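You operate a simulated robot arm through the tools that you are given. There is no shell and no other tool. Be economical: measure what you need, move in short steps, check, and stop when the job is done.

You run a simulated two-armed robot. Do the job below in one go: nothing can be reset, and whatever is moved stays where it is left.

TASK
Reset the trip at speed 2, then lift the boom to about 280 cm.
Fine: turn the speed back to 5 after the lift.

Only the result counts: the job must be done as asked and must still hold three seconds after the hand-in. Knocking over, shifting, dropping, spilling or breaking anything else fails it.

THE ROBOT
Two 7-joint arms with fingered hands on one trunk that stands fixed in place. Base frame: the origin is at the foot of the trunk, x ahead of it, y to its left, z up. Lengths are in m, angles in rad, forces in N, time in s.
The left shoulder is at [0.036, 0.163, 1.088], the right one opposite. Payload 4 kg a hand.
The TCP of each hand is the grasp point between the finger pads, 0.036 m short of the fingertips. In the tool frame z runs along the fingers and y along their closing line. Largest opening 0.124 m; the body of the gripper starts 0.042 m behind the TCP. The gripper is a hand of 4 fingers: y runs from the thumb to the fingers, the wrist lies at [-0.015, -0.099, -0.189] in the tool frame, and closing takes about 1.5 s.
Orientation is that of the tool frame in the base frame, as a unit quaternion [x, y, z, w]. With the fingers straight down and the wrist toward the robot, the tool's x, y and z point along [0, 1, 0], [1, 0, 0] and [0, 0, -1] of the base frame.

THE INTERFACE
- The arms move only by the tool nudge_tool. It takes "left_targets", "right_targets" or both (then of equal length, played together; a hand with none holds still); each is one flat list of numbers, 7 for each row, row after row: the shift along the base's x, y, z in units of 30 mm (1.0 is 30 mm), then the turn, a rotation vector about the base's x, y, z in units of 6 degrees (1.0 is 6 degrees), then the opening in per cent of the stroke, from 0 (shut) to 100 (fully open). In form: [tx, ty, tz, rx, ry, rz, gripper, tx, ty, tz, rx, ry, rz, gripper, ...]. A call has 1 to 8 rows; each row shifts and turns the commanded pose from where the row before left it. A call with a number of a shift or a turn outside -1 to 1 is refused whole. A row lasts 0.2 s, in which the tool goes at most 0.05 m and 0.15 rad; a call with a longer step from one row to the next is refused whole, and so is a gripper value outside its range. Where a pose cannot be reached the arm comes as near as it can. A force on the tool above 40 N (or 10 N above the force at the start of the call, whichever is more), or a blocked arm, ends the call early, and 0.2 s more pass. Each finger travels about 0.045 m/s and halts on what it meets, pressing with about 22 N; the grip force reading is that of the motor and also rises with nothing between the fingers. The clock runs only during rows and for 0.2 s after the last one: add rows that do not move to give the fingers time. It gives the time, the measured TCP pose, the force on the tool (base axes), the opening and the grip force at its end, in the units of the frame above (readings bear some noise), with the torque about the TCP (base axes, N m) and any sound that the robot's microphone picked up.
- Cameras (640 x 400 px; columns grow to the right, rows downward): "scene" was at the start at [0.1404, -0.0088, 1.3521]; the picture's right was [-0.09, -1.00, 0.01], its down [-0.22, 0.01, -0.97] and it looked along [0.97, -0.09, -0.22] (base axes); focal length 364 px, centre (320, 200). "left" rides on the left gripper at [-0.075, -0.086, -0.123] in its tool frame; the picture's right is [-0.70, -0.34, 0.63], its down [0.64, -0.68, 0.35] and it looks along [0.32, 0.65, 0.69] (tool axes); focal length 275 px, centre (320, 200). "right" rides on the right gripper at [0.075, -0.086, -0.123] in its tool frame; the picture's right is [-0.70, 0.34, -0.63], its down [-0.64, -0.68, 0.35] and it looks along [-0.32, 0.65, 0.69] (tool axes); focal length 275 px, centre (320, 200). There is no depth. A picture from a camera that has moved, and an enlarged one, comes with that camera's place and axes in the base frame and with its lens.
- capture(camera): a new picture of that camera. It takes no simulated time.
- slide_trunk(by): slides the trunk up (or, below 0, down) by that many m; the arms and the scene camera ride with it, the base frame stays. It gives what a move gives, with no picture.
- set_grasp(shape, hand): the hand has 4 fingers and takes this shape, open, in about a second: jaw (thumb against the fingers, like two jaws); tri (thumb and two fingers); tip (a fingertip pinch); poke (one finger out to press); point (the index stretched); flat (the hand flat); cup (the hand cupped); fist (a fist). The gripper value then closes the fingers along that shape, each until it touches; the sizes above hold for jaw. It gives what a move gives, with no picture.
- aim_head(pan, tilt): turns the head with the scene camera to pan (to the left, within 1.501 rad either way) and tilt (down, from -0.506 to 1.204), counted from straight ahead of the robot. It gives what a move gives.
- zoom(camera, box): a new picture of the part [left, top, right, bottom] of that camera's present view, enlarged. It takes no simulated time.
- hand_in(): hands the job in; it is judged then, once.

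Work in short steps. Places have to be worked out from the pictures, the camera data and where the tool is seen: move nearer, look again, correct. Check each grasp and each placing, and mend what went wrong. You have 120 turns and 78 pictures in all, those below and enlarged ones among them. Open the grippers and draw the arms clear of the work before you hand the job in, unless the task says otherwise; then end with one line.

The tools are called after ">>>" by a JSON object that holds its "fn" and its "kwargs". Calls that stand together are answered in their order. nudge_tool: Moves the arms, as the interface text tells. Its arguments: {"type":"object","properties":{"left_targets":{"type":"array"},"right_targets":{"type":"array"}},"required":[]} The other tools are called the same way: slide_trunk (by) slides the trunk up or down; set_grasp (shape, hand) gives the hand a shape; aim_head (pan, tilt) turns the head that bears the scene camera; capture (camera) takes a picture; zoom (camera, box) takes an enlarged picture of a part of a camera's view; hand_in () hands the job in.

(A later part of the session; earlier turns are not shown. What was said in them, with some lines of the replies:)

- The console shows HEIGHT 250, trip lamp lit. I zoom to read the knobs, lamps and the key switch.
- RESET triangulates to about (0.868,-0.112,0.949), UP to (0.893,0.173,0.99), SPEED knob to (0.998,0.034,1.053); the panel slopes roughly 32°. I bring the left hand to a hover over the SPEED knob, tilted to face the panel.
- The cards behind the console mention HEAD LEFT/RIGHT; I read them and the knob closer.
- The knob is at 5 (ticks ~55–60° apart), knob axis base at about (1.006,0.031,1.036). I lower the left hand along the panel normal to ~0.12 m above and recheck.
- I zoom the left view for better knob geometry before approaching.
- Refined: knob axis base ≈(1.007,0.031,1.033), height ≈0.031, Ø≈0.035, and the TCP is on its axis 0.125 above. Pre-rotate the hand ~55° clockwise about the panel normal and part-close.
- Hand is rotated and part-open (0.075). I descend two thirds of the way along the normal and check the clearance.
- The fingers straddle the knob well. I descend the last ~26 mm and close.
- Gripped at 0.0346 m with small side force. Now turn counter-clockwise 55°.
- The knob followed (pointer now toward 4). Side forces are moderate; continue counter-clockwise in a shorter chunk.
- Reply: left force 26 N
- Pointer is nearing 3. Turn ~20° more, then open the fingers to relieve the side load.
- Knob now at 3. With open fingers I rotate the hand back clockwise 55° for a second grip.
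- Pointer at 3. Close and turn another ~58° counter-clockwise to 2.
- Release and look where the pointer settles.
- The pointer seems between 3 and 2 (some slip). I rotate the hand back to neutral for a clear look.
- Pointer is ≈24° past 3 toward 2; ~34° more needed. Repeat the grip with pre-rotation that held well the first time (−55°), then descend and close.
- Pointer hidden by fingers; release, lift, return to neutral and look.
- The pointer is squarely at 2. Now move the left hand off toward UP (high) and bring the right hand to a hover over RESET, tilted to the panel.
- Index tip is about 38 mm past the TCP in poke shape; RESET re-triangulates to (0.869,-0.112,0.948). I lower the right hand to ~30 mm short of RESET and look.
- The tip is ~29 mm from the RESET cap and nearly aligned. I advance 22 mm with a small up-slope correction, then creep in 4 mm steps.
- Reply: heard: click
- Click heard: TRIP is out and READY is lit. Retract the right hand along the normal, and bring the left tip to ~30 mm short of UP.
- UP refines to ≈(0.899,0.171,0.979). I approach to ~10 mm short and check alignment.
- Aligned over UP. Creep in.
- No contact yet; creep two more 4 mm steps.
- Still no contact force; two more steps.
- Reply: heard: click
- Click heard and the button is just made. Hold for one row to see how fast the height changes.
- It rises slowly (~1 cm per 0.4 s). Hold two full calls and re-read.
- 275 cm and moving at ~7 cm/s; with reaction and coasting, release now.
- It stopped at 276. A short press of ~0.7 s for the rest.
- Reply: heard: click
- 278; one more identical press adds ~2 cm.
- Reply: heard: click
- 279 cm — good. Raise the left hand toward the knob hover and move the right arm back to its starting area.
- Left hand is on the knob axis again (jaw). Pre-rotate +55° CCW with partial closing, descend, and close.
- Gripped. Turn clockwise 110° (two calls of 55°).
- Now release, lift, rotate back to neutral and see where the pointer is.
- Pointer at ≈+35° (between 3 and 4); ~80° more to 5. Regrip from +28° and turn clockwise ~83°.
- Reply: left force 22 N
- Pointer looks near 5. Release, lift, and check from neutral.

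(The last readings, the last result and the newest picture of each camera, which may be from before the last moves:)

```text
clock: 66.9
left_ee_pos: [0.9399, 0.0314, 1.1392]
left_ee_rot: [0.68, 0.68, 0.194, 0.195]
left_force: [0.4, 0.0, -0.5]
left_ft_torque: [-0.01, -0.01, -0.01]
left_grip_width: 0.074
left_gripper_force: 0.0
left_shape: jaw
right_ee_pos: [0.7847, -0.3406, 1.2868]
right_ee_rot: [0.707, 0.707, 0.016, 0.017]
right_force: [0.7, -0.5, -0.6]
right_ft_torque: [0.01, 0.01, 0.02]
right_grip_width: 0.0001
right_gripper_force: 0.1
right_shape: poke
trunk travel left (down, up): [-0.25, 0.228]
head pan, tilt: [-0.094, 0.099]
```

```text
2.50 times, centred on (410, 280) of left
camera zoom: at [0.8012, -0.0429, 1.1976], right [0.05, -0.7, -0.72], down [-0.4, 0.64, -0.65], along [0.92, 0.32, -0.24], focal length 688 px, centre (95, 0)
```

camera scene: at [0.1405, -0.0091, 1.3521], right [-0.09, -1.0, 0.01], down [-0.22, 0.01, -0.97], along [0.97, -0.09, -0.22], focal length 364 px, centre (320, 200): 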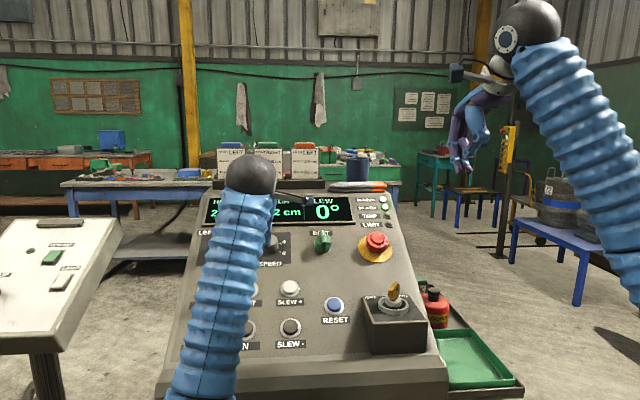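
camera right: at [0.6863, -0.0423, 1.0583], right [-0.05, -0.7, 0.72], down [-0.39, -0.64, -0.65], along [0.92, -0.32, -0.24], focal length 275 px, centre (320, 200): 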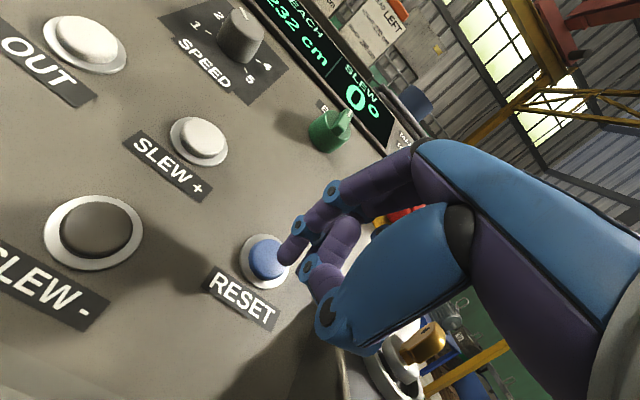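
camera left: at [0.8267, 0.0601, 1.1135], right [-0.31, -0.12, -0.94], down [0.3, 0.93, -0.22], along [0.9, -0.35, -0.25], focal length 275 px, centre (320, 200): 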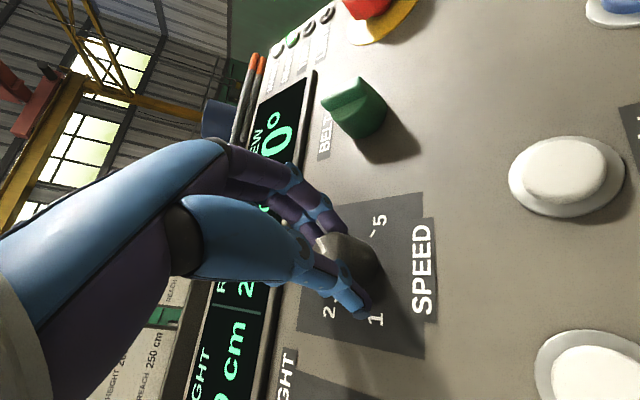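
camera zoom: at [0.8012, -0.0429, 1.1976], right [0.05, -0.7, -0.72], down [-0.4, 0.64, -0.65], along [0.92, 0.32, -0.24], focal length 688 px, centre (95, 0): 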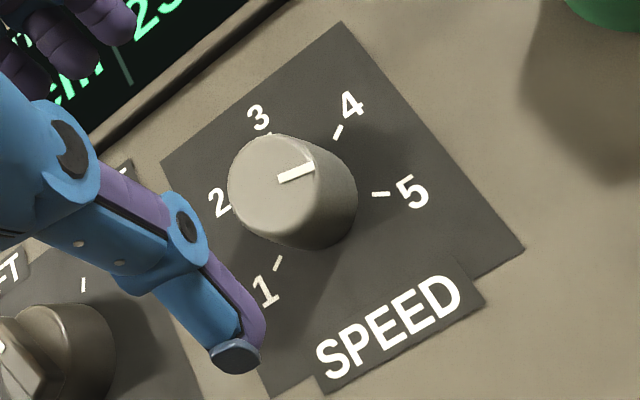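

Pointer at ≈103° vs 119° at the original 5: ~16° short; turns lose ~15° in compliance, so regrip at neutral and turn ~31° clockwise.

>>> {"fn": "nudge_tool", "kwargs": {"left_targets": [0.5, 0, -0.8, 0, 0, 0, 60, 0.5, 0, -0.8, 0, 0, 0, 60, 0.5, 0, -0.8, 0, 0, 0, 60, 0, 0, 0, 0, 0, 0, 0, 0, 0, 0, 0, 0, 0, 0, 0, 0, 0, 0, 0, 0, 0, 0, 0, 0, 0, 0, 0, 0, 0, 0, 0, 0, 0, 0, 0]}}

>>> {"fn": "nudge_tool", "kwargs": {"left_targets": [0, 0, 0, 0, 0, 0, 0, 0, 0, 0, 0.61, 0, -0.975, 0, 0, 0, 0, 0.61, 0, -0.975, 0, 0, 0, 0, 0.61, 0, -0.975, 0, 0, 0, 0, 0.61, 0, -0.975, 0, 0, 0, 0, 0.305, 0, -0.487, 0, 0, 0, 0, 0, 0, 0, 0]}}

>>> {"fn": "nudge_tool", "kwargs": {"left_targets": [0, 0, 0, 0, 0, 0, 60, 0, 0, 0, 0, 0, 0, 60, 0, 0, 0, 0, 0, 0, 60, 0, 0, 0, 0, 0, 0, 60, 0, 0, 0, 0, 0, 0, 60, -0.51, 0, 0.8, -0.61, 0, 0.975, 60, -0.51, 0, 0.8, -0.61, 0, 0.975, 60, -0.51, 0, 0.8, -0.61, 0, 0.975, 60]}}

>>> {"fn": "nudge_tool", "kwargs": {"left_targets": [0, 0, 0, -0.61, 0, 0.975, 60, 0, 0, 0, -0.305, 0, 0.487, 60]}}

>>> {"fn": "zoom", "kwargs": {"camera": "left", "box": [320, 200, 500, 360]}}

```text
clock: 68.7
left_ee_pos: [0.9836, 0.0296, 1.0675]
left_ee_rot: [0.68, 0.68, 0.195, 0.194]
left_force: [-5.7, 0.5, -2.9]
left_ft_torque: [0.01, 0.0, 0.01]
left_grip_width: 0.0365
left_gripper_force: 21.7
left_shape: jaw
right_ee_pos: [0.7854, -0.3398, 1.2866]
right_ee_rot: [0.707, 0.707, 0.016, 0.017]
right_force: [0.0, -0.5, 0.6]
right_ft_torque: [0.03, 0.03, 0.02]
right_grip_width: 0.0
right_gripper_force: 0.0
right_shape: poke
trunk travel left (down, up): [-0.25, 0.228]
head pan, tilt: [-0.094, 0.099]
```

```text
clock: 70.3
left_ee_pos: [0.9831, 0.0338, 1.0683]
left_ee_rot: [0.837, 0.473, 0.24, 0.135]
left_force: [0.7, 11.1, 6.5]
left_ft_torque: [-0.04, -0.4, 0.51]
left_grip_width: 0.0363
left_gripper_force: 21.9
left_shape: jaw
right_ee_pos: [0.7851, -0.3385, 1.2879]
right_ee_rot: [0.707, 0.707, 0.016, 0.016]
right_force: [-0.2, -1.0, 0.4]
right_ft_torque: [0.02, 0.0, 0.01]
right_grip_width: 0.0
right_gripper_force: 0.1
right_shape: poke
trunk travel left (down, up): [-0.25, 0.228]
head pan, tilt: [-0.094, 0.099]
```

```text
clock: 72.1
left_ee_pos: [0.9378, 0.0313, 1.1386]
left_ee_rot: [0.737, 0.616, 0.212, 0.177]
left_force: [-0.9, 0.5, 0.7]
left_ft_torque: [-0.01, -0.01, -0.02]
left_grip_width: 0.0742
left_gripper_force: 0.1
left_shape: jaw
right_ee_pos: [0.7855, -0.34, 1.2872]
right_ee_rot: [0.707, 0.707, 0.016, 0.017]
right_force: [0.4, 0.7, 0.2]
right_ft_torque: [-0.01, -0.02, -0.03]
right_grip_width: 0.0
right_gripper_force: 0.1
right_shape: poke
trunk travel left (down, up): [-0.25, 0.228]
head pan, tilt: [-0.094, 0.099]
```

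```text
clock: 72.7
left_ee_pos: [0.9385, 0.031, 1.1376]
left_ee_rot: [0.68, 0.68, 0.194, 0.195]
left_force: [-0.3, 1.1, -1.0]
left_ft_torque: [-0.01, 0.03, 0.01]
left_grip_width: 0.0742
left_gripper_force: 0.1
left_shape: jaw
right_ee_pos: [0.7851, -0.3382, 1.2871]
right_ee_rot: [0.707, 0.707, 0.016, 0.015]
right_force: [-0.1, 0.4, -0.1]
right_ft_torque: [0.0, 0.03, 0.03]
right_grip_width: 0.0
right_gripper_force: 0.1
right_shape: poke
trunk travel left (down, up): [-0.25, 0.228]
head pan, tilt: [-0.094, 0.099]
```

```text
2.50 times, centred on (410, 280) of left
camera zoom: at [0.8011, -0.043, 1.1965], right [0.05, -0.7, -0.72], down [-0.4, 0.64, -0.65], along [0.92, 0.32, -0.24], focal length 688 px, centre (95, 0)
```

zoom: 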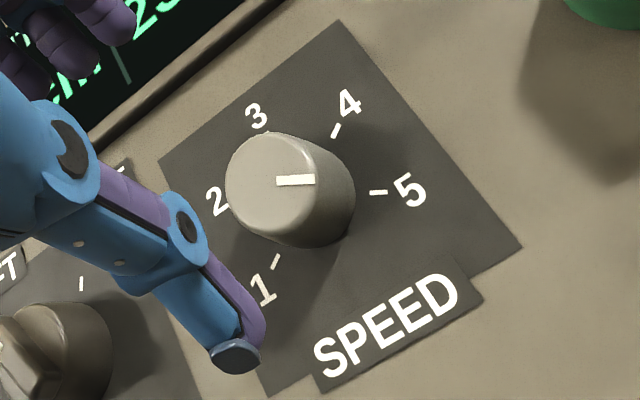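

The pointer matches the original 5 exactly. Open and draw the left arm clear, then check the console.

>>> {"fn": "nudge_tool", "kwargs": {"left_targets": [-0.5, 0.3, 0.8, 0, 0, 0, 100, -0.7, 0.9, 0.8, 0, 0.5, 0, 100, -0.8, 0.9, 0.6, 0, 0.8, 0, 100, -0.8, 0.9, 0.6, 0, 0.8, 0, 100, -0.8, 0.9, 0.6, 0, 0.8, 0, 100, -0.8, 0.9, 0.6, 0, 0.8, 0, 100, -0.8, 0.9, 0.3, 0, 0.8, 0, 100, -0.8, 0.9, 0.2, 0, 0.8, 0, 100]}}

>>> {"fn": "set_grasp", "kwargs": {"shape": "jaw", "hand": "right"}}

>>> {"fn": "capture", "kwargs": {"camera": "scene"}}

>>> {"fn": "zoom", "kwargs": {"camera": "scene", "box": [190, 180, 400, 290]}}

```text
clock: 74.5
left_ee_pos: [0.8273, 0.2503, 1.2675]
left_ee_rot: [0.707, 0.707, 0.002, 0.001]
left_force: [-0.3, -0.5, 0.5]
left_ft_torque: [0.02, -0.01, -0.04]
left_grip_width: 0.1239
left_gripper_force: 0.0
left_shape: jaw
left hand out of reach, approached as far as the arm can: row 7, 8
right_ee_pos: [0.7853, -0.3408, 1.2868]
right_ee_rot: [0.707, 0.706, 0.016, 0.016]
right_force: [0.1, 0.5, 0.1]
right_ft_torque: [0.01, 0.01, 0.0]
right_grip_width: 0.0
right_gripper_force: 0.0
right_shape: poke
trunk travel left (down, up): [-0.25, 0.228]
head pan, tilt: [-0.094, 0.099]
```

```text
clock: 75.4
left_ee_pos: [0.8272, 0.251, 1.2664]
left_ee_rot: [0.706, 0.708, 0.003, 0.001]
left_force: [0.7, -0.3, -0.9]
left_ft_torque: [0.0, 0.03, 0.0]
left_grip_width: 0.124
left_gripper_force: 0.1
left_shape: jaw
right_ee_pos: [0.7855, -0.3384, 1.2877]
right_ee_rot: [0.707, 0.707, 0.016, 0.016]
right_force: [0.1, -0.5, -0.1]
right_ft_torque: [0.01, 0.02, 0.0]
right_grip_width: 0.124
right_gripper_force: 0.0
right_shape: jaw
trunk travel left (down, up): [-0.25, 0.228]
head pan, tilt: [-0.094, 0.099]
```

```text
18 pictures are left
camera scene: at [0.1404, -0.009, 1.3521], right [-0.09, -1.0, 0.01], down [-0.22, 0.01, -0.97], along [0.97, -0.09, -0.22], focal length 364 px, centre (320, 200)
```

scene: 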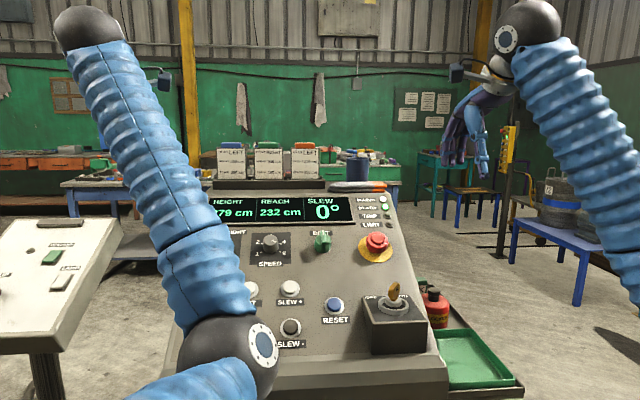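

```text
3.05 times, centred on (295, 235) of scene
camera zoom: at [0.1404, -0.009, 1.3521], right [-0.09, -1.0, 0.01], down [-0.22, 0.01, -0.97], along [0.97, -0.09, -0.22], focal length 1110 px, centre (396, 93)
```

zoom: 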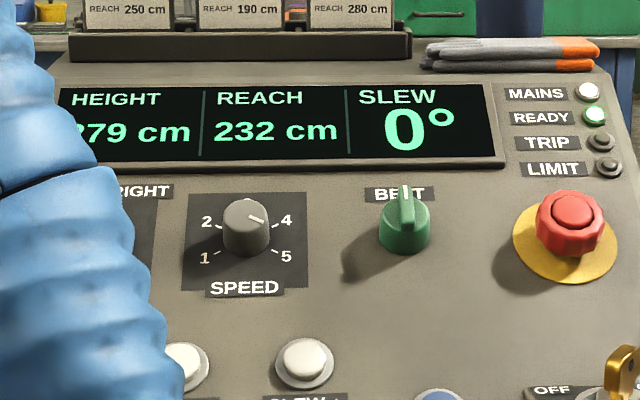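

Height 279, speed 5, READY on, no trip. The left elbow hangs rather near the panel; I pull the left hand back toward its starting pose.

>>> {"fn": "nudge_tool", "kwargs": {"left_targets": [-0.6, 0, 0.3, 0, 0, 0, 100, -0.6, 0, 0.3, 0, 0, 0, 100, -0.6, 0, 0.3, 0, 0, 0, 100, -0.6, 0, 0.3, 0, 0, 0, 100, 0, 0, 0, 0, 0, 0, 100]}}

>>> {"fn": "capture", "kwargs": {"camera": "scene"}}

```text
clock: 76.6
left_ee_pos: [0.8142, 0.2773, 1.3023]
left_ee_rot: [0.707, 0.708, 0.001, 0.001]
left_force: [-0.5, -0.2, -0.2]
left_ft_torque: [-0.01, -0.01, 0.0]
left_grip_width: 0.1236
left_gripper_force: 0.0
left_shape: jaw
left hand out of reach, approached as far as the arm can: row 1, 2, 3, 4
right_ee_pos: [0.7861, -0.3403, 1.2864]
right_ee_rot: [0.707, 0.707, 0.015, 0.015]
right_force: [0.6, 0.5, 0.6]
right_ft_torque: [-0.01, -0.01, 0.01]
right_grip_width: 0.1239
right_gripper_force: 0.0
right_shape: jaw
trunk travel left (down, up): [-0.25, 0.228]
head pan, tilt: [-0.094, 0.099]
```

```text
16 pictures are left
camera scene: at [0.1408, -0.0091, 1.352], right [-0.09, -1.0, 0.01], down [-0.22, 0.01, -0.97], along [0.97, -0.09, -0.22], focal length 364 px, centre (320, 200)
```

scene: 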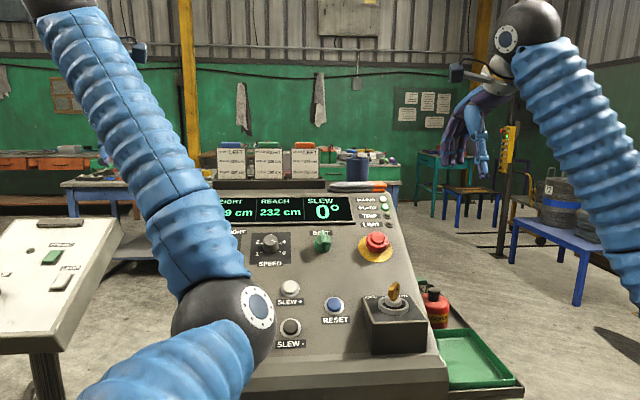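

The elbow ball is ~0.4 m from the camera, well in front of the console, with no contact forces; all readings hold. Handing in.

>>> {"fn": "hand_in", "kwargs": {}}

```text
The job is handed in.
```

The trip was reset at speed 2, the boom was lifted to 279 cm on the display, and the speed knob is back at 5. READY is lit, TRIP is off, and both hands are open and clear of the console.
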